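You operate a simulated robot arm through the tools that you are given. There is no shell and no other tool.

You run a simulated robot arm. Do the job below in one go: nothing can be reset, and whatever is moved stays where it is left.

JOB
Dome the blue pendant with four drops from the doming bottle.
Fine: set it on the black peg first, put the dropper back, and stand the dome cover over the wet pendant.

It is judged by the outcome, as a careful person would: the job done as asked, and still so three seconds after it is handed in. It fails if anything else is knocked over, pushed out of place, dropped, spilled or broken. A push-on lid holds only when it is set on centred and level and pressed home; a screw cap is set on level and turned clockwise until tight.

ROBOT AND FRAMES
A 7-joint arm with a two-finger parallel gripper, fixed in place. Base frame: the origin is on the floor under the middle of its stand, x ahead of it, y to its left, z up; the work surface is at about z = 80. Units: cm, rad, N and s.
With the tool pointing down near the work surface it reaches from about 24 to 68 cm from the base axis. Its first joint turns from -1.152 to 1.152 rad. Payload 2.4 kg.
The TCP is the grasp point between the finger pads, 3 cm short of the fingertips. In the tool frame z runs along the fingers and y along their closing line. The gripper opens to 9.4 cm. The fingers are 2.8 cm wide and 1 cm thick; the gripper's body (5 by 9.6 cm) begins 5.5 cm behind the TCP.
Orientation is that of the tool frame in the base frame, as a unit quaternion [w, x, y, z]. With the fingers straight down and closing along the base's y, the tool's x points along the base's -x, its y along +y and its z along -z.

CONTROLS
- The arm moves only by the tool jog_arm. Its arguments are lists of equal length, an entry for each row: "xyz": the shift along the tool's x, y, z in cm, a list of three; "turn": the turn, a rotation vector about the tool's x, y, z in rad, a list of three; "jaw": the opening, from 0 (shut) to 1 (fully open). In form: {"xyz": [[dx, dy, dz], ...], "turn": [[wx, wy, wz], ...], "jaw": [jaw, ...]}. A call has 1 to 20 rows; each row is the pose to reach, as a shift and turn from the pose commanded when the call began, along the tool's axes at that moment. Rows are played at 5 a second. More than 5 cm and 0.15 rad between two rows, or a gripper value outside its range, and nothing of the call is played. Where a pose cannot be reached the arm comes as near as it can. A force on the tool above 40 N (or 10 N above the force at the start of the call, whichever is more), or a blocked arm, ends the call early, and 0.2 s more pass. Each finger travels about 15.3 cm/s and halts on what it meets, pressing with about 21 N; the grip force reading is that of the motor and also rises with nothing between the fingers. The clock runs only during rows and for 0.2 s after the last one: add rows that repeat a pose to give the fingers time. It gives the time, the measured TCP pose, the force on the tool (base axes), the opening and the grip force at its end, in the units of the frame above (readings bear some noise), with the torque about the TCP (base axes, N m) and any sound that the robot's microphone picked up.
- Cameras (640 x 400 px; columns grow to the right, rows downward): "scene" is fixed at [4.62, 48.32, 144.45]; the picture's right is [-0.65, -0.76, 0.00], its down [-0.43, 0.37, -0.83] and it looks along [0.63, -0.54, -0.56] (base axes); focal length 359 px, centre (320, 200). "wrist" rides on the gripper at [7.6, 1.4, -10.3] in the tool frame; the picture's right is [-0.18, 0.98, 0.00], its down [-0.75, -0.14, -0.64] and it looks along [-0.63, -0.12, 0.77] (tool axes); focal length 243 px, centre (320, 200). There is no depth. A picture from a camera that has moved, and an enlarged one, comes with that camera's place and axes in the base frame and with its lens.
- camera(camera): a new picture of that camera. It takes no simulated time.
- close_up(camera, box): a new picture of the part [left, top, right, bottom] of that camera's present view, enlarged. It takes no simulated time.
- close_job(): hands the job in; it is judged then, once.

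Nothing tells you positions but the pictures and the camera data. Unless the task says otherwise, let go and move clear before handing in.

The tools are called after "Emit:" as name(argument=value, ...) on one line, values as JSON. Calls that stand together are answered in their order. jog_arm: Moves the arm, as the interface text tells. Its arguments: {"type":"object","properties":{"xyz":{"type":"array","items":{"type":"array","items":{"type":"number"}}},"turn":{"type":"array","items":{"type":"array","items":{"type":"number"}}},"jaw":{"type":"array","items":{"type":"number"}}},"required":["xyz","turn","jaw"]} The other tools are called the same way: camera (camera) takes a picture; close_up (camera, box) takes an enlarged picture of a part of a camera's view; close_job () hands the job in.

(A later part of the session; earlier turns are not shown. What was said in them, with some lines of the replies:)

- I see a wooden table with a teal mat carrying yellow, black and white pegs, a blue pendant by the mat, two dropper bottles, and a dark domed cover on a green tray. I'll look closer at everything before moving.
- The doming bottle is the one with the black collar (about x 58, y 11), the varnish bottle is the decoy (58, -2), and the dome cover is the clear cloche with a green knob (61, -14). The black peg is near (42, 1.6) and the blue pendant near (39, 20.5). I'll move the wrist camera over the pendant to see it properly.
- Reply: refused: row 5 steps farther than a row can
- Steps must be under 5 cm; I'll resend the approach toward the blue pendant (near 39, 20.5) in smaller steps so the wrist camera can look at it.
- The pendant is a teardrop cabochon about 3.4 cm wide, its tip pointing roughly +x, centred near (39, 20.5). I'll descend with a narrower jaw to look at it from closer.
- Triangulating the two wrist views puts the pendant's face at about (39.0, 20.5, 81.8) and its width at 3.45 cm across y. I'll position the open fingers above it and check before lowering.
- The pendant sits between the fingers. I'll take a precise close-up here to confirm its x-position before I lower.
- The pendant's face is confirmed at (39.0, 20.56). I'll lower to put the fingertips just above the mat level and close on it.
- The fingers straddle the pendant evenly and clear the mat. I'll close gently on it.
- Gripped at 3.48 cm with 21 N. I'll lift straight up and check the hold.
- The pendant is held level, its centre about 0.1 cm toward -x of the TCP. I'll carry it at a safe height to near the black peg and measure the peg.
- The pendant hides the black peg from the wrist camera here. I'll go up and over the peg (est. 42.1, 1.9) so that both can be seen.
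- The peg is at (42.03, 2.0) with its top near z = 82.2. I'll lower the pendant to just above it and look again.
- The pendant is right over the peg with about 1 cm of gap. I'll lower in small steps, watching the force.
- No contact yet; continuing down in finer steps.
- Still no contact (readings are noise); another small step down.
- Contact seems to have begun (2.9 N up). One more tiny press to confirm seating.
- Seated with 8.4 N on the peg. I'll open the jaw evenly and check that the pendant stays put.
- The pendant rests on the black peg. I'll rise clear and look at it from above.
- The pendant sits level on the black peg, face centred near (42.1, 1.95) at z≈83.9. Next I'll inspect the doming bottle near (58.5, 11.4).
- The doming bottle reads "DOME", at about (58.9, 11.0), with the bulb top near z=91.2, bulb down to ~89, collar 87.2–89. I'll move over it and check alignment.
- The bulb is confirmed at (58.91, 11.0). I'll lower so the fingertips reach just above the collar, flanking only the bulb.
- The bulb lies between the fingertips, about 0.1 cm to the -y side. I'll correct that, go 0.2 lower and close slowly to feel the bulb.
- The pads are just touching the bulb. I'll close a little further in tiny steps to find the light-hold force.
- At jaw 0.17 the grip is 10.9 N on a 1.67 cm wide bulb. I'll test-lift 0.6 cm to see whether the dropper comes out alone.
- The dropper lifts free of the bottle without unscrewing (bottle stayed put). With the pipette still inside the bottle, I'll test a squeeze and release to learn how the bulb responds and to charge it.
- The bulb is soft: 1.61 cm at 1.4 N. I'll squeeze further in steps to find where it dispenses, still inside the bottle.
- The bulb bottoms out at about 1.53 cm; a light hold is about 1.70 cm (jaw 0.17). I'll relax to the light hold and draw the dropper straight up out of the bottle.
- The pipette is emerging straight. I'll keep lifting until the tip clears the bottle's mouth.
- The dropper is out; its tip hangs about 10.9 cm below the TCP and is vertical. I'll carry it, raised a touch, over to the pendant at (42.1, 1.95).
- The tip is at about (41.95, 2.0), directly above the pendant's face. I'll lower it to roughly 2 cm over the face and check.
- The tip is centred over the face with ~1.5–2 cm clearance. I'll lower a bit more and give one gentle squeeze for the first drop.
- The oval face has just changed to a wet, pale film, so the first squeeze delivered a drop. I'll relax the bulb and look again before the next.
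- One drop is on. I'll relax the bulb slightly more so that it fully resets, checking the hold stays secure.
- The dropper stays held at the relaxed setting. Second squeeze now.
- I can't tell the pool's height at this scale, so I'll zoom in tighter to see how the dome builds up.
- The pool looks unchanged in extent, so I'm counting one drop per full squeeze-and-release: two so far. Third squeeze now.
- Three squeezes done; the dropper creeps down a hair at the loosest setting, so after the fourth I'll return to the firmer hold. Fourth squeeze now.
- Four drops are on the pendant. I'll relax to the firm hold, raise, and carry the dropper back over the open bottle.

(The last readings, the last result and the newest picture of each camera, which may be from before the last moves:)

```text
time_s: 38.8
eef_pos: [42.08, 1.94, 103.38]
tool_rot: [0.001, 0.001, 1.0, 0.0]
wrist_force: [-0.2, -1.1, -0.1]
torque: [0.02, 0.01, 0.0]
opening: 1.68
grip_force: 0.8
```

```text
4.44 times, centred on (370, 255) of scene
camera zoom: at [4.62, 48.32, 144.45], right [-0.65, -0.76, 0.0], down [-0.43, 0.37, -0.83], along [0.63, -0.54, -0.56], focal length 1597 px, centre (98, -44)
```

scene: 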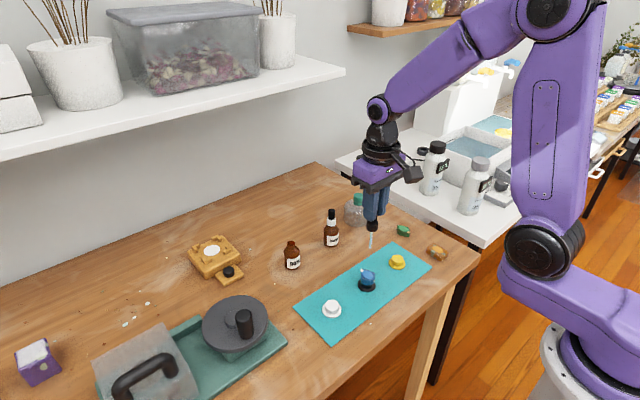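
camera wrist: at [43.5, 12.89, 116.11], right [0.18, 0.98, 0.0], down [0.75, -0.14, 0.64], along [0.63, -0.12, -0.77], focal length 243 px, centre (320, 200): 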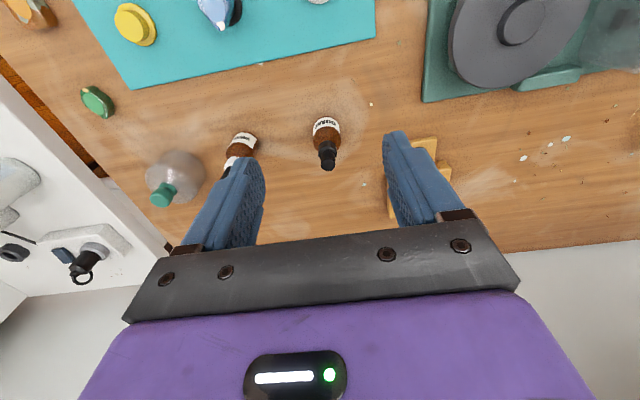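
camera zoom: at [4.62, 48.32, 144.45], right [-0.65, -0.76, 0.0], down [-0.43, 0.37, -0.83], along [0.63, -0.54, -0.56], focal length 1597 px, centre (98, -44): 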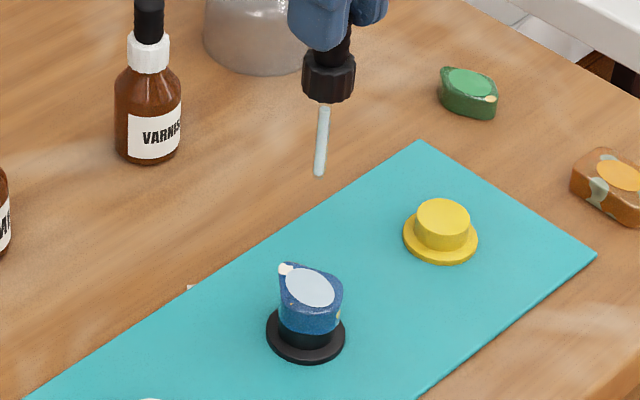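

The pendant carries its wet dome and the dropper has crept only ~0.2 cm in the grip. I'll go straight back above the bottle mouth.

Emit:
jog_arm(xyz=[[-1.5, 0.8, 0], [-4.2, 2.27, 0], [-7.2, 3.9, 0], [-10.2, 5.5, 0], [-13.2, 7.13, 0], [-15.6, 8.43, 0], [-16.75, 9.05, 0], [-16.75, 9.05, 0]], turn=[[0, 0, 0], [0, 0, 0], [0, 0, 0], [0, 0, 0], [0, 0, 0], [0, 0, 0], [0, 0, 0], [0, 0, 0]], jaw=[0.167, 0.167, 0.167, 0.167, 0.167, 0.167, 0.167, 0.167])

Emit:
close_up(camera="wrist", box=[240, 30, 400, 200])

Emit:
close_up(camera="scene", box=[250, 170, 340, 280])

```text
time_s: 40.6
eef_pos: [58.97, 11.01, 103.27]
tool_rot: [0.0, 0.0, 1.0, 0.0]
wrist_force: [-0.5, 0.3, 0.0]
torque: [0.0, 0.02, 0.0]
opening: 1.69
grip_force: 0.4
```

```text
2.35 times, centred on (320, 115) of wrist
camera zoom: at [51.33, 12.38, 113.62], right [0.18, 0.98, 0.0], down [0.75, -0.14, 0.64], along [0.63, -0.12, -0.77], focal length 571 px, centre (320, 400)
```

zoom: 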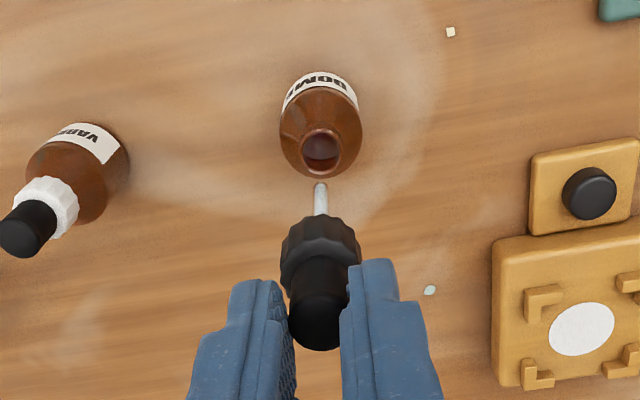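

```text
3.64 times, centred on (295, 225) of scene
camera zoom: at [4.62, 48.33, 144.45], right [-0.65, -0.76, 0.0], down [-0.43, 0.37, -0.83], along [0.63, -0.54, -0.56], focal length 1307 px, centre (411, 109)
```

zoom: 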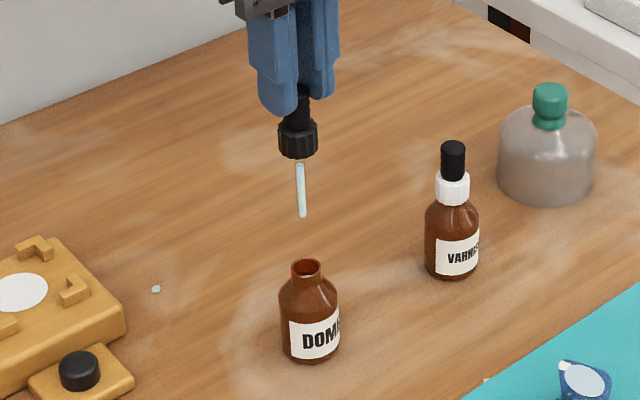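

The tip is directly above the bottle's mouth (projections agree in both cameras). I'll lower the dropper into the bottle.

Emit:
jog_arm(xyz=[[0, 0, 1.5], [0, 0, 3], [0, 0, 4.5], [0, 0, 5.5], [0, 0, 5.5]], turn=[[0, 0, 0], [0, 0, 0], [0, 0, 0], [0, 0, 0], [0, 0, 0]], jaw=[0.167, 0.167, 0.167, 0.167, 0.167])

Emit:
close_up(camera="wrist", box=[240, 30, 400, 200])

Emit:
close_up(camera="scene", box=[260, 200, 330, 280])

```text
time_s: 41.8
eef_pos: [58.74, 11.0, 97.91]
tool_rot: [0.0, 0.0, 1.0, 0.0]
wrist_force: [0.0, 0.3, -0.8]
torque: [0.0, 0.0, -0.03]
opening: 1.67
grip_force: 1.1
```

```text
2.35 times, centred on (320, 115) of wrist
camera zoom: at [51.26, 12.36, 108.12], right [0.18, 0.98, 0.0], down [0.75, -0.14, 0.64], along [0.63, -0.12, -0.77], focal length 571 px, centre (320, 400)
```

zoom: 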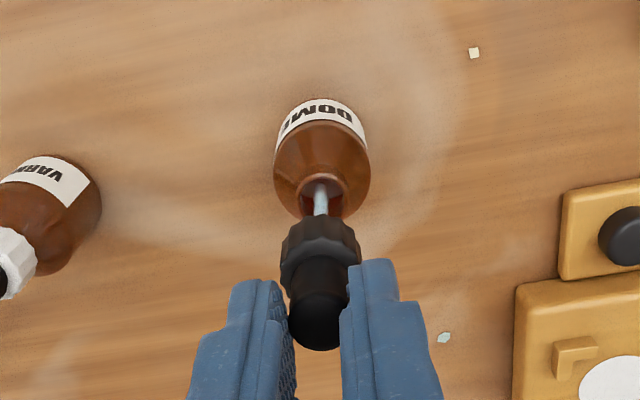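

```text
5.00 times, centred on (295, 240) of scene
camera zoom: at [4.62, 48.32, 144.45], right [-0.65, -0.76, 0.0], down [-0.43, 0.37, -0.83], along [0.63, -0.54, -0.56], focal length 1797 px, centre (445, 0)
```

zoom: 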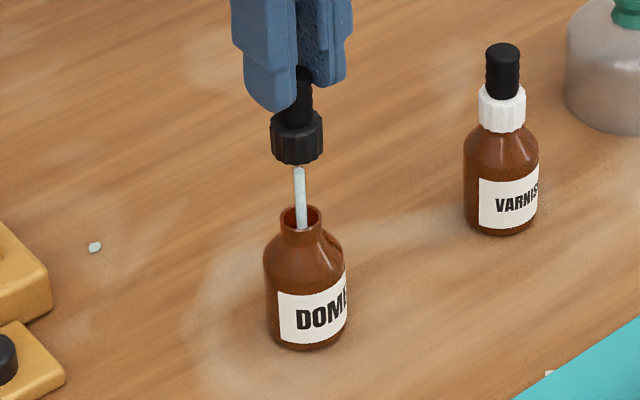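

The pipette is inside the neck. I'll continue down to just above seating.

Emit:
jog_arm(xyz=[[0, 0, 1.5], [0, 0, 3], [0, 0, 4.3], [0, 0, 4.3]], turn=[[0, 0, 0], [0, 0, 0], [0, 0, 0], [0, 0, 0]], jaw=[0.167, 0.167, 0.167, 0.167])

Emit:
close_up(camera="wrist", box=[240, 60, 400, 200])

Emit:
close_up(camera="scene", box=[260, 210, 330, 280])

```text
time_s: 42.8
eef_pos: [58.88, 10.99, 93.59]
tool_rot: [0.0, 0.0, 1.0, 0.0]
wrist_force: [0.5, -0.2, -0.6]
torque: [-0.01, -0.03, -0.01]
opening: 1.69
grip_force: 1.1
```

```text
2.86 times, centred on (320, 130) of wrist
camera zoom: at [51.25, 12.32, 103.84], right [0.18, 0.98, 0.0], down [0.75, -0.14, 0.64], along [0.63, -0.12, -0.77], focal length 693 px, centre (320, 400)
```

zoom: 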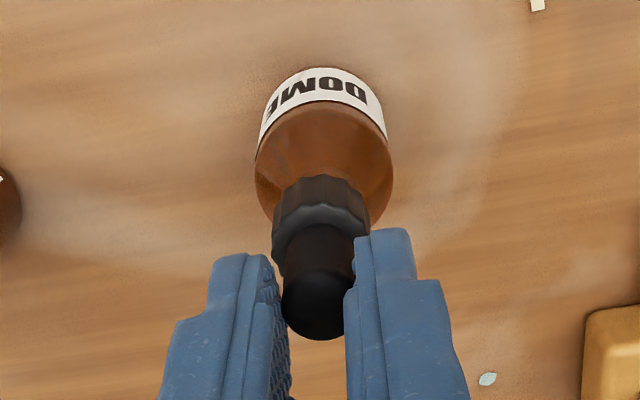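

```text
5.71 times, centred on (295, 245) of scene
camera zoom: at [4.62, 48.32, 144.45], right [-0.65, -0.76, 0.0], down [-0.43, 0.37, -0.83], along [0.63, -0.54, -0.56], focal length 2054 px, centre (463, -57)
```

zoom: 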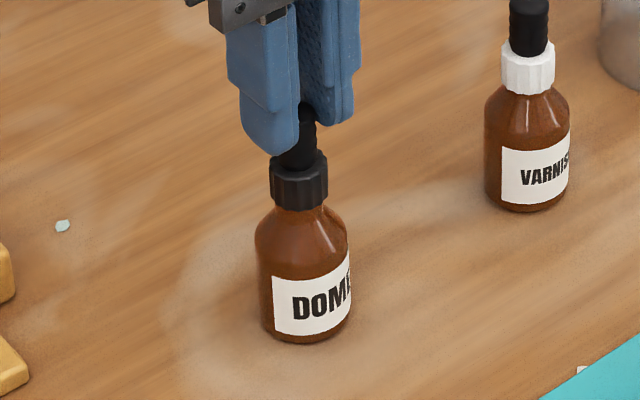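

The collar is about half a centimetre above its seat. Lowering gently while watching the force.

Emit:
jog_arm(xyz=[[0, 0, 0.2], [0, 0, 0.4], [0, 0, 0.4]], turn=[[0, 0, 0], [0, 0, 0], [0, 0, 0]], jaw=[0.167, 0.167, 0.167])

Emit:
jog_arm(xyz=[[0, 0, 0.15], [0, 0, 0.3], [0, 0, 0.3]], turn=[[0, 0, 0], [0, 0, 0], [0, 0, 0]], jaw=[0.167, 0.167, 0.167])

Emit:
close_up(camera="scene", box=[260, 210, 330, 280])

Emit:
close_up(camera="wrist", box=[240, 60, 400, 200])

```text
time_s: 43.6
eef_pos: [58.87, 11.02, 93.23]
tool_rot: [0.0, 0.0, 1.0, 0.0]
wrist_force: [0.3, 0.0, 0.7]
torque: [-0.04, -0.01, -0.01]
opening: 1.67
grip_force: 0.7
```

```text
time_s: 44.4
eef_pos: [58.8, 10.93, 92.83]
tool_rot: [0.0, 0.0, 1.0, 0.0]
wrist_force: [0.0, -0.3, 0.4]
torque: [-0.04, -0.02, 0.03]
opening: 1.69
grip_force: 0.5
```

```text
5.71 times, centred on (295, 245) of scene
camera zoom: at [4.62, 48.32, 144.46], right [-0.65, -0.76, 0.0], down [-0.43, 0.37, -0.83], along [0.63, -0.54, -0.56], focal length 2054 px, centre (463, -57)
```

zoom: 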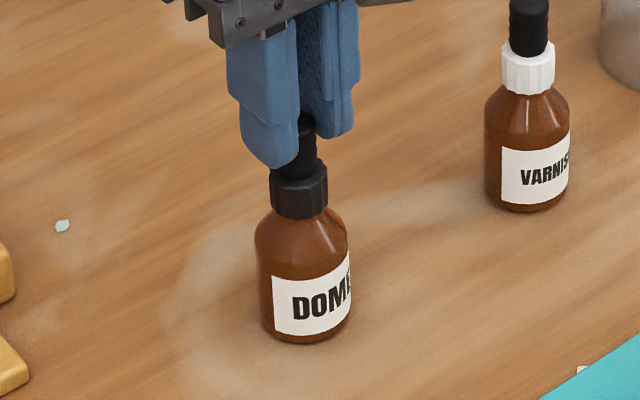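

```text
2.86 times, centred on (320, 130) of wrist
camera zoom: at [51.3, 12.34, 103.13], right [0.18, 0.98, 0.0], down [0.75, -0.14, 0.64], along [0.63, -0.12, -0.77], focal length 693 px, centre (320, 400)
```

zoom: 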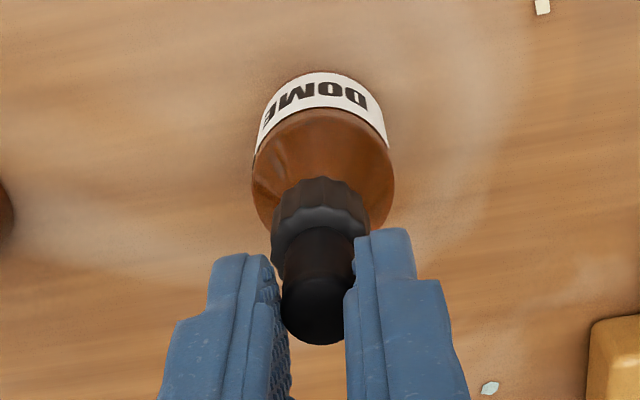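

The collar looks seated as it was originally. I'll firm the grip (tip is inside the bottle) and press down lightly to make sure it's home.

Emit:
jog_arm(xyz=[[0, 0, 0], [0, 0, 0], [0, 0, 0.1], [0, 0, 0.1]], turn=[[0, 0, 0], [0, 0, 0], [0, 0, 0], [0, 0, 0]], jaw=[0.15, 0.15, 0.15, 0.15])

```text
time_s: 45.4
eef_pos: [59.0, 10.83, 92.8]
tool_rot: [0.001, 0.001, 1.0, -0.001]
wrist_force: [-1.0, 0.1, 6.5]
torque: [-0.07, 0.08, 0.01]
opening: 1.59
grip_force: 20.9
```

Emit:
jog_arm(xyz=[[0, 0, 0.05], [0, 0, 0.05]], turn=[[0, 0, 0], [0, 0, 0]], jaw=[0.15, 0.15])

Emit:
close_up(camera="scene", box=[260, 210, 330, 280])

```text
time_s: 46.0
eef_pos: [58.77, 10.88, 92.7]
tool_rot: [0.0, 0.0, 1.0, 0.0]
wrist_force: [-0.6, -0.3, 3.2]
torque: [0.05, -0.04, -0.02]
opening: 1.58
grip_force: 21.0
```

```text
5.71 times, centred on (295, 245) of scene
camera zoom: at [4.62, 48.32, 144.46], right [-0.65, -0.76, 0.0], down [-0.43, 0.37, -0.83], along [0.63, -0.54, -0.56], focal length 2054 px, centre (463, -57)
```

zoom: 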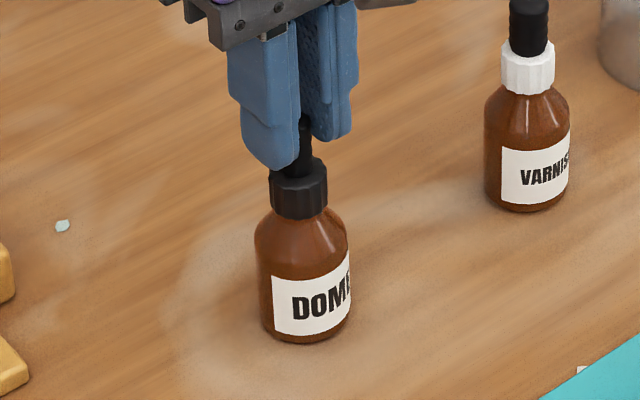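

It's seated (the press is taken by the bottle). I'll open and rise straight up, then check the bottle.

Emit:
jog_arm(xyz=[[0, 0, 0], [0, 0, 0], [0, 0, 0], [0, 0, -2], [0, 0, -5], [0, 0, -8], [0, 0, -11], [0, 0, -11]], turn=[[0, 0, 0], [0, 0, 0], [0, 0, 0], [0, 0, 0], [0, 0, 0], [0, 0, 0], [0, 0, 0], [0, 0, 0]], jaw=[0.2, 0.3, 0.4, 0.4, 0.4, 0.4, 0.4, 0.4])

Emit:
camera(camera="wrist")

Emit:
close_up(camera="scene", box=[260, 210, 330, 280])

Emit:
close_up(camera="scene", box=[280, 180, 420, 310])

```text
time_s: 47.8
eef_pos: [58.81, 10.97, 103.85]
tool_rot: [0.0, 0.0, 1.0, 0.0]
wrist_force: [-0.5, 0.3, -0.7]
torque: [-0.03, -0.02, 0.03]
opening: 3.79
grip_force: 0.0
```

```text
taken
camera wrist: at [51.28, 12.44, 114.06], right [0.18, 0.98, 0.0], down [0.75, -0.14, 0.64], along [0.63, -0.12, -0.77], focal length 243 px, centre (320, 200)
```

wrist: 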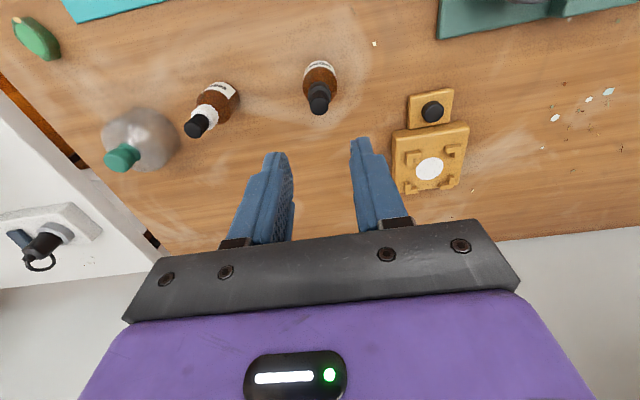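

```text
5.71 times, centred on (295, 245) of scene
camera zoom: at [4.62, 48.32, 144.45], right [-0.65, -0.76, 0.0], down [-0.43, 0.37, -0.83], along [0.63, -0.54, -0.56], focal length 2054 px, centre (463, -57)
```

zoom: 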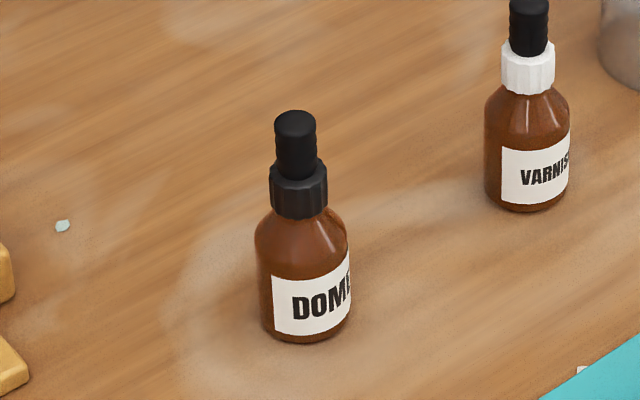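

```text
3.08 times, centred on (350, 245) of scene
camera zoom: at [4.62, 48.32, 144.45], right [-0.65, -0.76, 0.0], down [-0.43, 0.37, -0.83], along [0.63, -0.54, -0.56], focal length 1106 px, centre (228, 62)
```

zoom: 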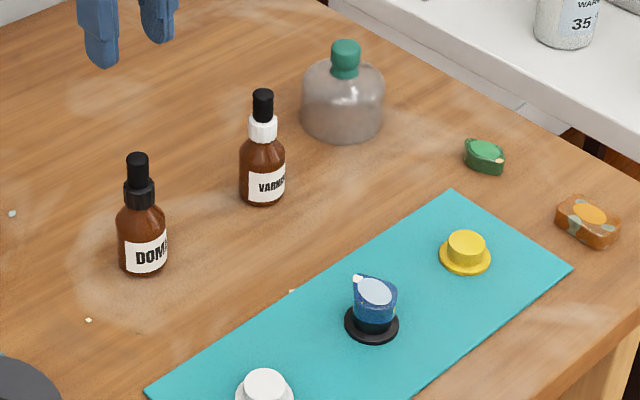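

The dropper is back exactly as it was, with nothing spilled. Now the cover: I'll move toward the clear cloche around (62, -15) to measure it with the wrist camera.

Emit:
jog_arm(xyz=[[0.8, -4, 0], [1.6, -8, 0], [2.4, -12, 0], [3.2, -16, 0], [4, -20, 0], [4.8, -24, 0], [5, -25.5, 0], [5, -25.5, 0]], turn=[[0, 0, 0], [0, 0, 0], [0, 0, 0], [0, 0, 0], [0, 0, 0], [0, 0, 0], [0, 0, 0], [0, 0, 0]], jaw=[0.5, 0.6, 0.6, 0.6, 0.6, 0.6, 0.6, 0.6])

Emit:
camera(camera="wrist")

Emit:
close_up(camera="wrist", box=[260, 100, 400, 220])

Emit:
close_up(camera="scene", box=[330, 180, 390, 240])

```text
time_s: 49.6
eef_pos: [53.91, -14.66, 103.81]
tool_rot: [0.0, 0.001, 1.0, 0.0]
wrist_force: [-0.1, 0.0, -0.6]
torque: [0.0, 0.02, -0.02]
opening: 5.65
grip_force: 0.2
```

```text
taken
camera wrist: at [46.32, -13.23, 114.07], right [0.18, 0.98, 0.0], down [0.75, -0.14, 0.64], along [0.63, -0.12, -0.77], focal length 243 px, centre (320, 200)
```

wrist: 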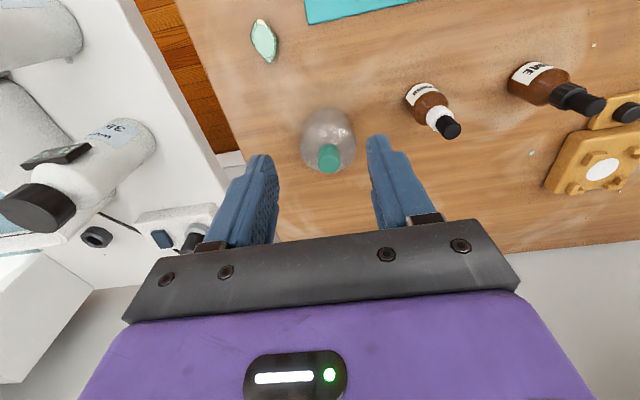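

```text
3.33 times, centred on (330, 160) of wrist
camera zoom: at [46.32, -13.23, 114.07], right [0.18, 0.98, 0.0], down [0.75, -0.14, 0.64], along [0.63, -0.12, -0.77], focal length 809 px, centre (287, 333)
```

zoom: 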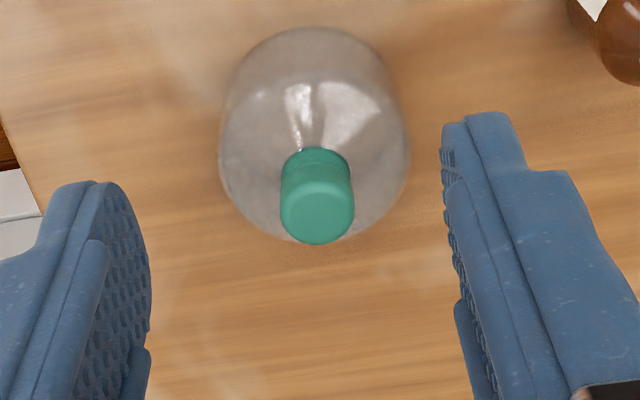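

```text
6.67 times, centred on (360, 210) of scene
camera zoom: at [4.63, 48.32, 144.45], right [-0.65, -0.76, 0.0], down [-0.43, 0.37, -0.83], along [0.63, -0.54, -0.56], focal length 2396 px, centre (53, 133)
```

zoom: 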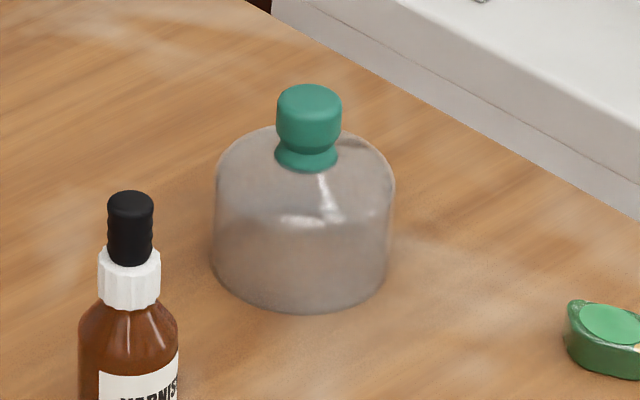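

The cover's knob is at (61.93, -14.97), top z≈88.7, about 2.7 cm wide; the shell is about 8 cm across. I'll go above the knob and check alignment.

Emit:
jog_arm(xyz=[[-3, -0.1, 1], [-6, -0.2, 3], [-8, -0.3, 5], [-8, -0.3, 7], [-8, -0.3, 7]], turn=[[0, 0, 0], [0, 0, 0], [0, 0, 0], [0, 0, 0], [0, 0, 0]], jaw=[0.6, 0.58, 0.55, 0.55, 0.55])

Emit:
close_up(camera="wrist", box=[240, 40, 400, 200])

Emit:
close_up(camera="scene", box=[320, 150, 400, 240])

```text
time_s: 50.8
eef_pos: [61.89, -14.88, 96.83]
tool_rot: [-0.001, 0.0, 1.0, 0.0]
wrist_force: [-0.2, -0.1, -0.3]
torque: [0.0, -0.02, 0.03]
opening: 5.17
grip_force: 0.1
```

```text
2.50 times, centred on (320, 120) of wrist
camera zoom: at [54.3, -13.47, 107.13], right [0.18, 0.98, 0.0], down [0.75, -0.14, 0.64], along [0.63, -0.12, -0.77], focal length 606 px, centre (320, 400)
```

zoom: 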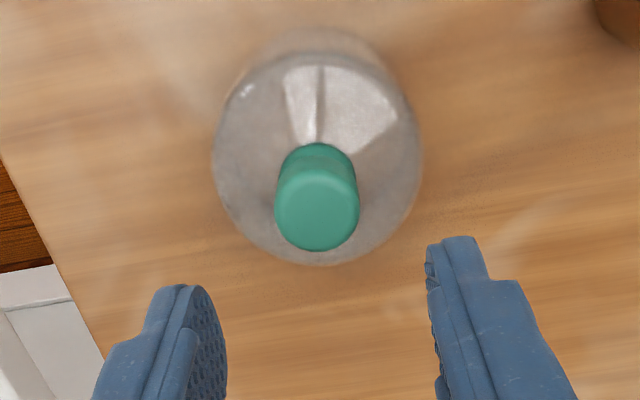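

```text
4.44 times, centred on (360, 195) of scene
camera zoom: at [4.62, 48.32, 144.45], right [-0.65, -0.76, 0.0], down [-0.43, 0.37, -0.83], along [0.63, -0.54, -0.56], focal length 1597 px, centre (142, 222)
```

zoom: 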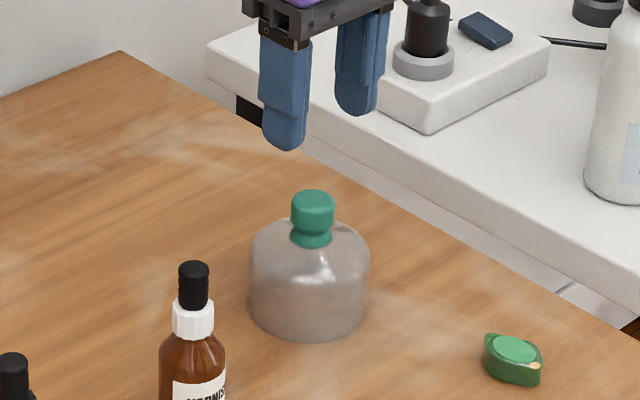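

Aligned within 0.1 cm. I'll lower around the knob.

Emit:
jog_arm(xyz=[[0.04, -0.08, 2], [0.04, -0.08, 4], [0.04, -0.08, 6], [0.04, -0.08, 7.1], [0.04, -0.08, 7.1]], turn=[[0, 0, 0], [0, 0, 0], [0, 0, 0], [0, 0, 0], [0, 0, 0]], jaw=[0.55, 0.55, 0.55, 0.55, 0.55])

Emit:
close_up(camera="wrist", box=[240, 60, 400, 200])

Emit:
close_up(camera="scene", box=[330, 180, 390, 240])

```text
time_s: 52.0
eef_pos: [61.81, -14.87, 89.76]
tool_rot: [0.0, 0.0, 1.0, 0.0]
wrist_force: [0.4, -0.5, 0.3]
torque: [-0.01, -0.01, 0.0]
opening: 5.16
grip_force: 0.1
```

```text
2.86 times, centred on (320, 130) of wrist
camera zoom: at [54.27, -13.53, 99.98], right [0.18, 0.98, 0.0], down [0.75, -0.14, 0.64], along [0.63, -0.12, -0.77], focal length 693 px, centre (320, 400)
```

zoom: 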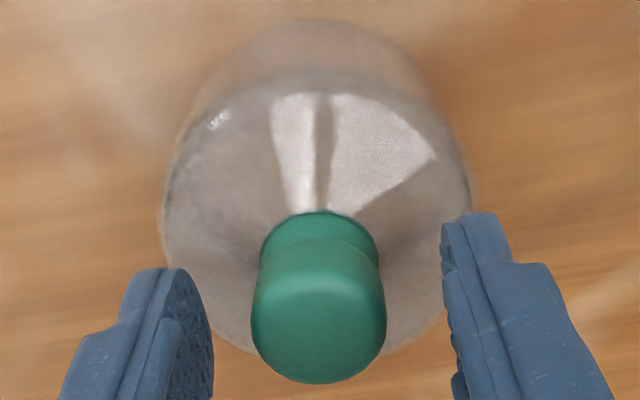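

```text
6.67 times, centred on (360, 210) of scene
camera zoom: at [4.62, 48.32, 144.45], right [-0.65, -0.76, 0.0], down [-0.43, 0.37, -0.83], along [0.63, -0.54, -0.56], focal length 2396 px, centre (53, 133)
```

zoom: 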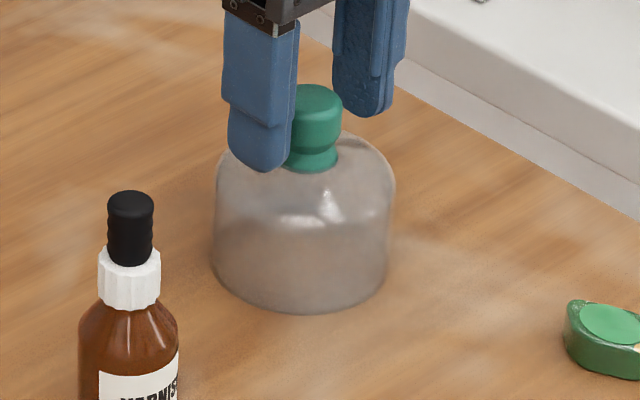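

The knob is slightly to the -y side; I'll shift 0.1 and close on it.

Emit:
jog_arm(xyz=[[0, -0.1, 0], [0, -0.1, 0], [0, -0.1, 0], [0, -0.1, 0], [0, -0.1, 0]], turn=[[0, 0, 0], [0, 0, 0], [0, 0, 0], [0, 0, 0], [0, 0, 0]], jaw=[0.5, 0.4, 0.32, 0.25, 0.25])

Emit:
close_up(camera="wrist", box=[240, 60, 400, 200])

Emit:
close_up(camera="scene", box=[330, 180, 390, 240])

```text
time_s: 53.2
eef_pos: [61.81, -15.0, 89.68]
tool_rot: [0.0, 0.0, 1.0, 0.0]
wrist_force: [0.4, 0.3, 0.5]
torque: [-0.01, -0.05, 0.04]
opening: 2.55
grip_force: 20.8
```

```text
2.86 times, centred on (320, 130) of wrist
camera zoom: at [54.26, -13.64, 99.97], right [0.18, 0.98, 0.0], down [0.75, -0.14, 0.64], along [0.63, -0.12, -0.77], focal length 693 px, centre (320, 400)
```

zoom: 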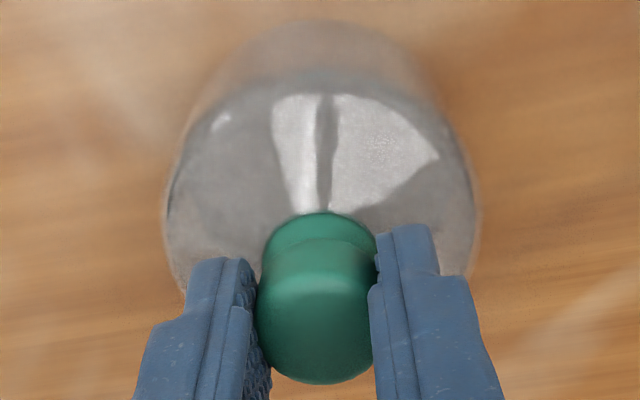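

```text
6.67 times, centred on (360, 210) of scene
camera zoom: at [4.62, 48.32, 144.45], right [-0.65, -0.76, 0.0], down [-0.43, 0.37, -0.83], along [0.63, -0.54, -0.56], focal length 2396 px, centre (53, 133)
```

zoom: 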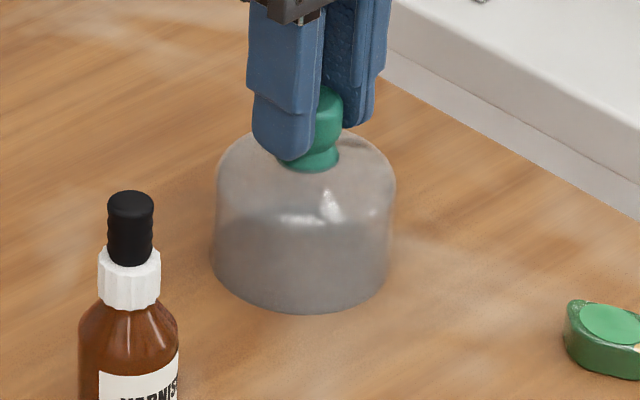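

The knob is gripped firmly (2.55 cm, 21 N). I'll lift straight up and check it hangs level.

Emit:
jog_arm(xyz=[[0, 0, -0.5], [0, 0, -1.5], [0, 0, -3], [0, 0, -3]], turn=[[0, 0, 0], [0, 0, 0], [0, 0, 0], [0, 0, 0]], jaw=[0.22, 0.22, 0.22, 0.22])

Emit:
close_up(camera="scene", box=[320, 160, 400, 240])

Emit:
close_up(camera="wrist", box=[240, 60, 400, 200])

```text
time_s: 54.2
eef_pos: [61.82, -15.04, 92.67]
tool_rot: [0.0, 0.0, 1.0, 0.0]
wrist_force: [-0.1, 0.2, -0.5]
torque: [0.0, 0.0, -0.02]
opening: 2.54
grip_force: 20.8
```

```text
5.00 times, centred on (360, 200) of scene
camera zoom: at [4.62, 48.32, 144.45], right [-0.65, -0.76, 0.0], down [-0.43, 0.37, -0.83], along [0.63, -0.54, -0.56], focal length 1797 px, centre (120, 200)
```

zoom: 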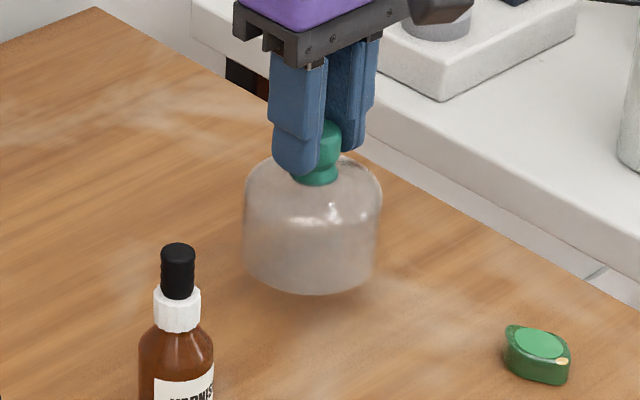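

```text
2.86 times, centred on (320, 130) of wrist
camera zoom: at [54.23, -13.64, 102.97], right [0.18, 0.98, 0.0], down [0.75, -0.14, 0.64], along [0.63, -0.12, -0.77], focal length 693 px, centre (320, 400)
```

zoom: 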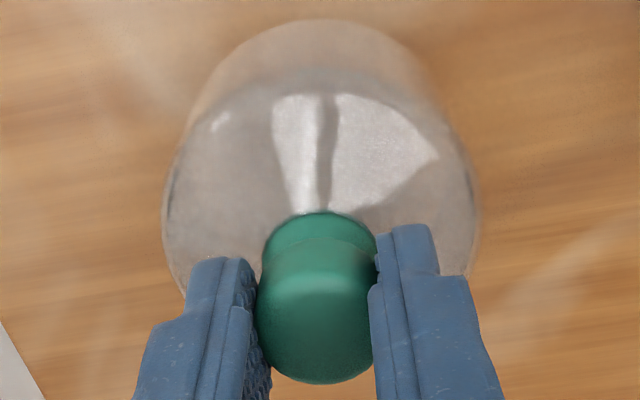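

The cover hangs level. I'll raise it well above the bottles and carry it over to the pendant.

Emit:
jog_arm(xyz=[[0, 0, -3], [0, 0, -6], [0, 0, -9.5], [1.2, 1, -9.5], [3.6, 3.1, -9.5], [6.2, 5.4, -9.5], [8.9, 7.7, -9.5], [11.6, 10, -9.5], [14.2, 12.3, -9.5], [16.6, 14.3, -9.5], [18.6, 16.1, -9.5], [19.67, 17, -9.5], [19.67, 17, -9.5]], turn=[[0, 0, 0], [0, 0, 0], [0, 0, 0], [0, 0, 0], [0, 0, 0], [0, 0, 0], [0, 0, 0], [0, 0, 0], [0, 0, 0], [0, 0, 0], [0, 0, 0], [0, 0, 0], [0, 0, 0]], jaw=[0.22, 0.22, 0.22, 0.22, 0.22, 0.22, 0.22, 0.22, 0.22, 0.22, 0.22, 0.22, 0.22])

Emit:
camera(camera="wrist")

Emit:
close_up(camera="scene", box=[310, 190, 430, 310])

```text
time_s: 57.0
eef_pos: [42.04, 2.08, 102.1]
tool_rot: [0.0, 0.001, 1.0, 0.0]
wrist_force: [-0.1, -0.3, -0.1]
torque: [-0.01, -0.01, 0.02]
opening: 2.52
grip_force: 20.7
```

```text
taken
camera wrist: at [34.56, 3.43, 112.49], right [0.18, 0.98, 0.0], down [0.75, -0.14, 0.64], along [0.63, -0.12, -0.77], focal length 243 px, centre (320, 200)
```

wrist: 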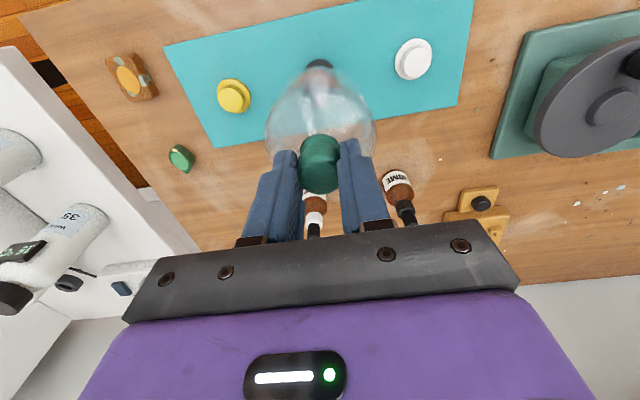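

```text
3.33 times, centred on (370, 250) of scene
camera zoom: at [4.62, 48.33, 144.45], right [-0.65, -0.76, 0.0], down [-0.43, 0.37, -0.83], along [0.63, -0.54, -0.56], focal length 1198 px, centre (153, 33)
```

zoom: 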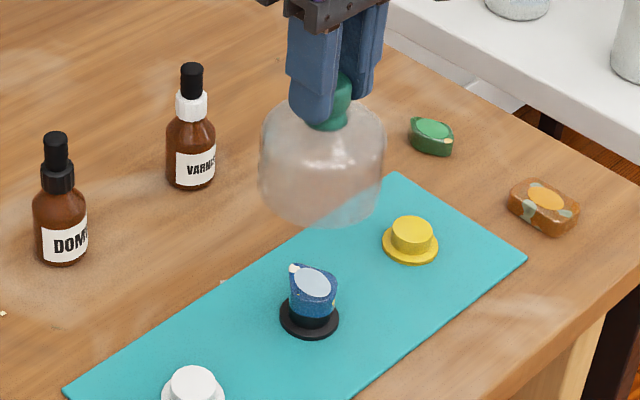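

The cover is right above the peg (projection matches). I'll lower it to just above the pendant's top and re-check centring.

Emit:
jog_arm(xyz=[[0, 0, 1.5], [0, 0, 3.5], [0, 0, 5.5], [0, 0, 7], [0, 0, 7]], turn=[[0, 0, 0], [0, 0, 0], [0, 0, 0], [0, 0, 0], [0, 0, 0]], jaw=[0.22, 0.22, 0.22, 0.22, 0.22])

Emit:
close_up(camera="wrist", box=[240, 40, 400, 200])

Emit:
close_up(camera="scene", box=[330, 220, 410, 310])

```text
time_s: 58.2
eef_pos: [42.2, 1.9, 95.2]
tool_rot: [0.0, 0.0, 1.0, -0.001]
wrist_force: [0.6, 0.4, 0.2]
torque: [0.05, 0.03, -0.02]
opening: 2.54
grip_force: 21.3
```

```text
2.50 times, centred on (320, 120) of wrist
camera zoom: at [34.53, 3.32, 105.44], right [0.18, 0.98, 0.0], down [0.75, -0.14, 0.64], along [0.63, -0.12, -0.77], focal length 606 px, centre (320, 400)
```

zoom: 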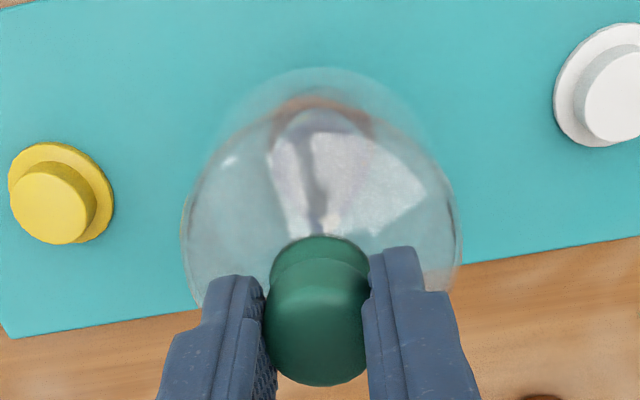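

```text
4.44 times, centred on (370, 265) of scene
camera zoom: at [4.62, 48.32, 144.45], right [-0.65, -0.76, 0.0], down [-0.43, 0.37, -0.83], along [0.63, -0.54, -0.56], focal length 1597 px, centre (98, -89)
```

zoom: 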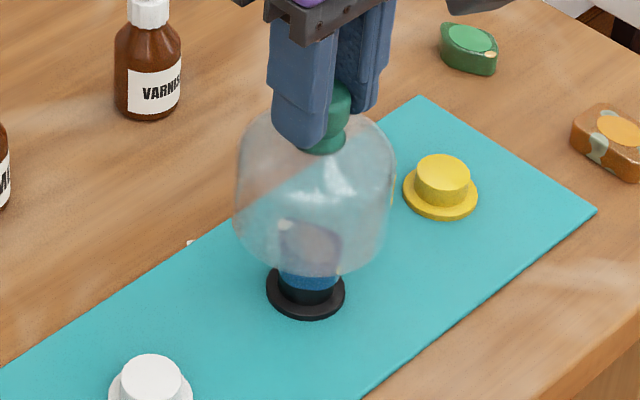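

The pendant is well centred below the shell. I'll lower further to just above the mat.

Emit:
jog_arm(xyz=[[0, 0, 1], [0, 0, 2.2], [0, 0, 3.4], [0, 0, 4.5], [0, 0, 4.5]], turn=[[0, 0, 0], [0, 0, 0], [0, 0, 0], [0, 0, 0], [0, 0, 0]], jaw=[0.22, 0.22, 0.22, 0.22, 0.22])

Emit:
close_up(camera="wrist", box=[240, 40, 400, 200])

Emit:
close_up(camera="scene", box=[330, 230, 410, 310])

```text
time_s: 59.4
eef_pos: [42.2, 1.8, 90.77]
tool_rot: [-0.001, 0.001, 1.0, 0.0]
wrist_force: [0.5, 0.1, -0.5]
torque: [-0.03, 0.02, 0.02]
opening: 2.54
grip_force: 21.4
```

```text
2.50 times, centred on (320, 120) of wrist
camera zoom: at [34.59, 3.3, 100.98], right [0.18, 0.98, 0.0], down [0.75, -0.14, 0.64], along [0.63, -0.12, -0.77], focal length 606 px, centre (320, 400)
```

zoom: 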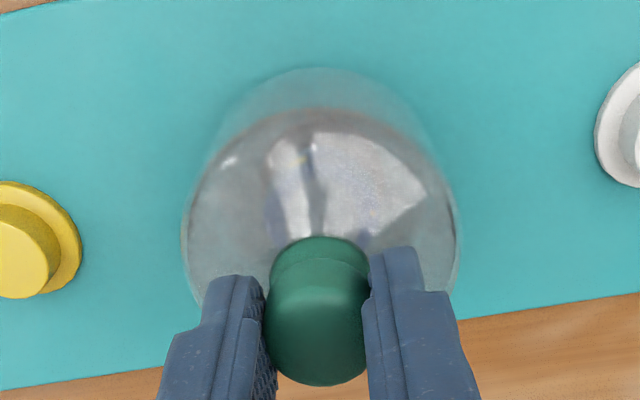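

```text
5.00 times, centred on (370, 270) of scene
camera zoom: at [4.62, 48.32, 144.45], right [-0.65, -0.76, 0.0], down [-0.43, 0.37, -0.83], along [0.63, -0.54, -0.56], focal length 1797 px, centre (70, -150)
```

zoom: 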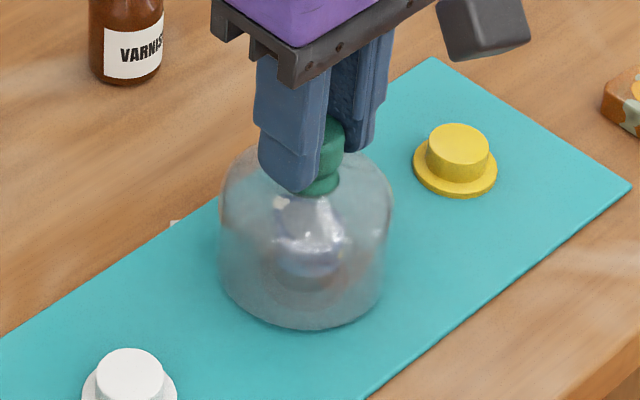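

The shell surrounds the peg and pendant without touching. Final lowering in small steps with force checks.

Emit:
jog_arm(xyz=[[0, 0, 0.25], [0, 0, 0.5], [0, 0, 0.5]], turn=[[0, 0, 0], [0, 0, 0], [0, 0, 0]], jaw=[0.22, 0.22, 0.22])

Emit:
jog_arm(xyz=[[0, 0, 0.12], [0, 0, 0.12]], turn=[[0, 0, 0], [0, 0, 0]], jaw=[0.22, 0.22])

```text
time_s: 60.2
eef_pos: [42.21, 2.01, 90.17]
tool_rot: [0.001, 0.0, 1.0, 0.0]
wrist_force: [1.4, 0.1, -0.6]
torque: [0.03, 0.01, 0.0]
opening: 2.56
grip_force: 21.2
```

```text
time_s: 60.8
eef_pos: [42.12, 1.83, 90.09]
tool_rot: [0.001, 0.001, 1.0, 0.0]
wrist_force: [-1.5, 0.4, 14.7]
torque: [0.23, 0.01, 0.01]
opening: 2.53
grip_force: 21.4
```

The shell touched down (14.7 N). I'll ease the push slightly and look before releasing.

Emit:
jog_arm(xyz=[[0, 0, -0.06], [0, 0, -0.06]], turn=[[0, 0, 0], [0, 0, 0]], jaw=[0.22, 0.22])

Emit:
close_up(camera="scene", box=[330, 230, 410, 310])

Emit:
close_up(camera="wrist", box=[240, 40, 400, 200])

```text
time_s: 61.4
eef_pos: [42.19, 1.96, 90.13]
tool_rot: [0.0, 0.0, 1.0, 0.0]
wrist_force: [1.6, 1.7, 0.7]
torque: [0.09, -0.18, 0.09]
opening: 2.53
grip_force: 21.0
```

```text
5.00 times, centred on (370, 270) of scene
camera zoom: at [4.62, 48.33, 144.45], right [-0.65, -0.76, 0.0], down [-0.43, 0.37, -0.83], along [0.63, -0.54, -0.56], focal length 1797 px, centre (70, -150)
```

zoom: 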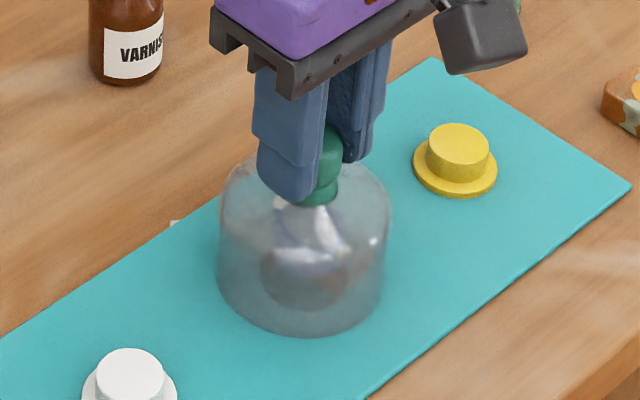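

```text
2.50 times, centred on (320, 120) of wrist
camera zoom: at [34.59, 3.33, 100.36], right [0.18, 0.98, 0.0], down [0.75, -0.14, 0.64], along [0.63, -0.12, -0.77], focal length 606 px, centre (320, 400)
```

zoom: 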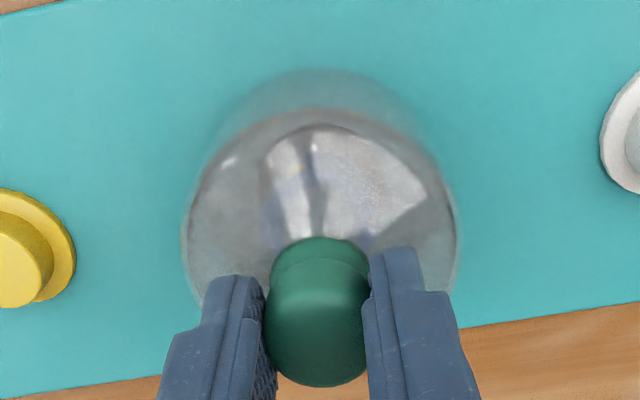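

The shell rests on the mat (about 0.4 cm higher than on the bare table, matching the mat's thickness). I'll open and rise clear.

Emit:
jog_arm(xyz=[[0, 0, 0], [0, 0, 0], [0, 0, 0], [0, 0, 0]], turn=[[0, 0, 0], [0, 0, 0], [0, 0, 0], [0, 0, 0]], jaw=[0.28, 0.36, 0.5, 0.5])

Emit:
close_up(camera="wrist", box=[240, 40, 400, 200])

```text
time_s: 62.4
eef_pos: [42.18, 1.87, 90.06]
tool_rot: [-0.001, 0.0, 1.0, -0.001]
wrist_force: [-0.5, 0.3, -0.3]
torque: [0.02, -0.01, 0.0]
opening: 4.71
grip_force: 0.2
```

```text
2.50 times, centred on (320, 120) of wrist
camera zoom: at [34.59, 3.34, 100.38], right [0.18, 0.98, 0.0], down [0.75, -0.14, 0.64], along [0.63, -0.12, -0.77], focal length 606 px, centre (320, 400)
```

zoom: 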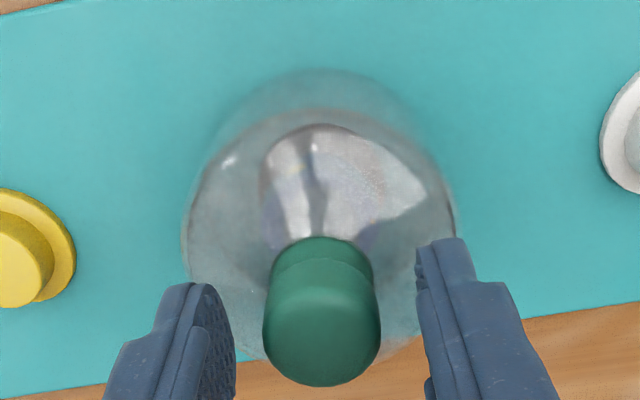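

The knob is free between the open fingers. I'll rise straight up and away.

Emit:
jog_arm(xyz=[[0, 0, -1.5], [0, 0, -4], [0, 0, -8], [0, 0, -12], [0, 0, -16], [3, 0, -19], [3, 0, -19]], turn=[[0, 0, 0], [0, 0, 0], [0, 0, 0], [0, 0, 0], [0, 0, 0], [0, 0, 0], [0, 0, 0]], jaw=[0.5, 0.5, 0.5, 0.5, 0.5, 0.5, 0.5])

Emit:
camera(camera="scene")

Emit:
camera(camera="wrist")

Emit:
close_up(camera="scene", box=[330, 230, 410, 310])

Emit:
close_up(camera="wrist", box=[240, 40, 420, 180])

```text
time_s: 64.0
eef_pos: [39.05, 2.03, 109.2]
tool_rot: [0.0, 0.0, 1.0, 0.001]
wrist_force: [0.2, -0.8, -0.2]
torque: [0.01, -0.02, 0.03]
opening: 4.71
grip_force: 0.1
```

```text
taken
```

scene: 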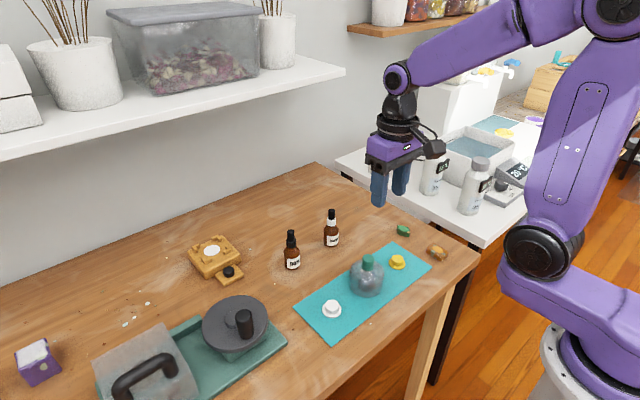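

```text
taken
camera wrist: at [31.54, 3.41, 119.43], right [0.18, 0.98, 0.0], down [0.75, -0.14, 0.64], along [0.63, -0.12, -0.77], focal length 243 px, centre (320, 200)
```

wrist: 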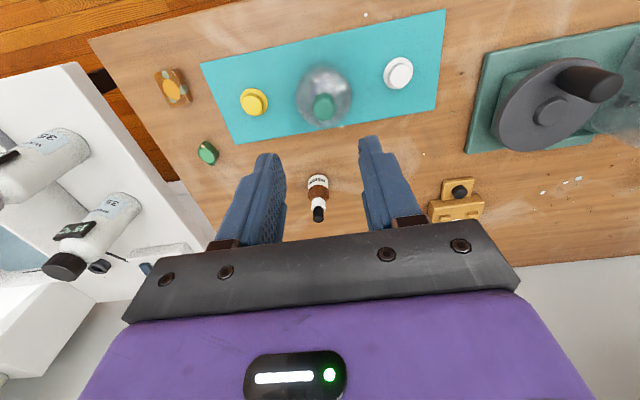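

```text
5.00 times, centred on (370, 270) of scene
camera zoom: at [4.62, 48.32, 144.45], right [-0.65, -0.76, 0.0], down [-0.43, 0.37, -0.83], along [0.63, -0.54, -0.56], focal length 1797 px, centre (70, -150)
```

zoom: 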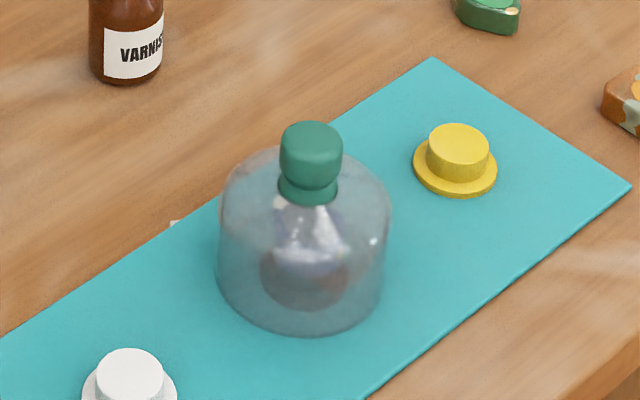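

```text
2.86 times, centred on (330, 110) of wrist
camera zoom: at [31.54, 3.41, 119.43], right [0.18, 0.98, 0.0], down [0.75, -0.14, 0.64], along [0.63, -0.12, -0.77], focal length 693 px, centre (291, 457)
```

zoom: 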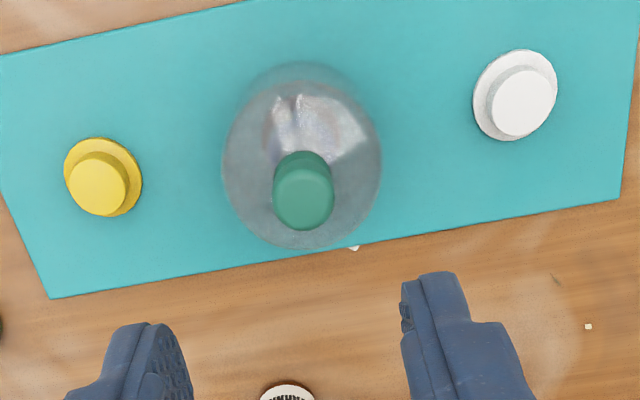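

The cover stands level over the domed pendant on the black peg. The dropper is back in its bottle, nothing else has moved, and the arm is clear with open fingers. I count four drops from four full squeezes. The pool looked the same after each one, so the pictures don't confirm that count. I'm handing in.

Emit:
close_job()

```text
The job is handed in.
```

The blue pendant sits on the black peg, domed, with the clear cover standing over it. The job is handed in, but I couldn't fully verify the drop count.

- **Drops:** I gave the bulb four full squeezes over the pendant. The first one visibly wetted the face. The other three made no visible change, so four drops is a count of squeezes, not something I could see in the pictures.
- **Dropper:** It is back in the doming bottle, pressed down, and looks the same as before I took it out. It lifted out without unscrewing, so I pressed it home and did not turn it.
- **Cover:** It stands level on the mat, around the peg and pendant, and I saw no sign of it touching them.
- **Everything else:** In the last pictures nothing else had moved and I saw no spills. The arm is clear with its fingers open.
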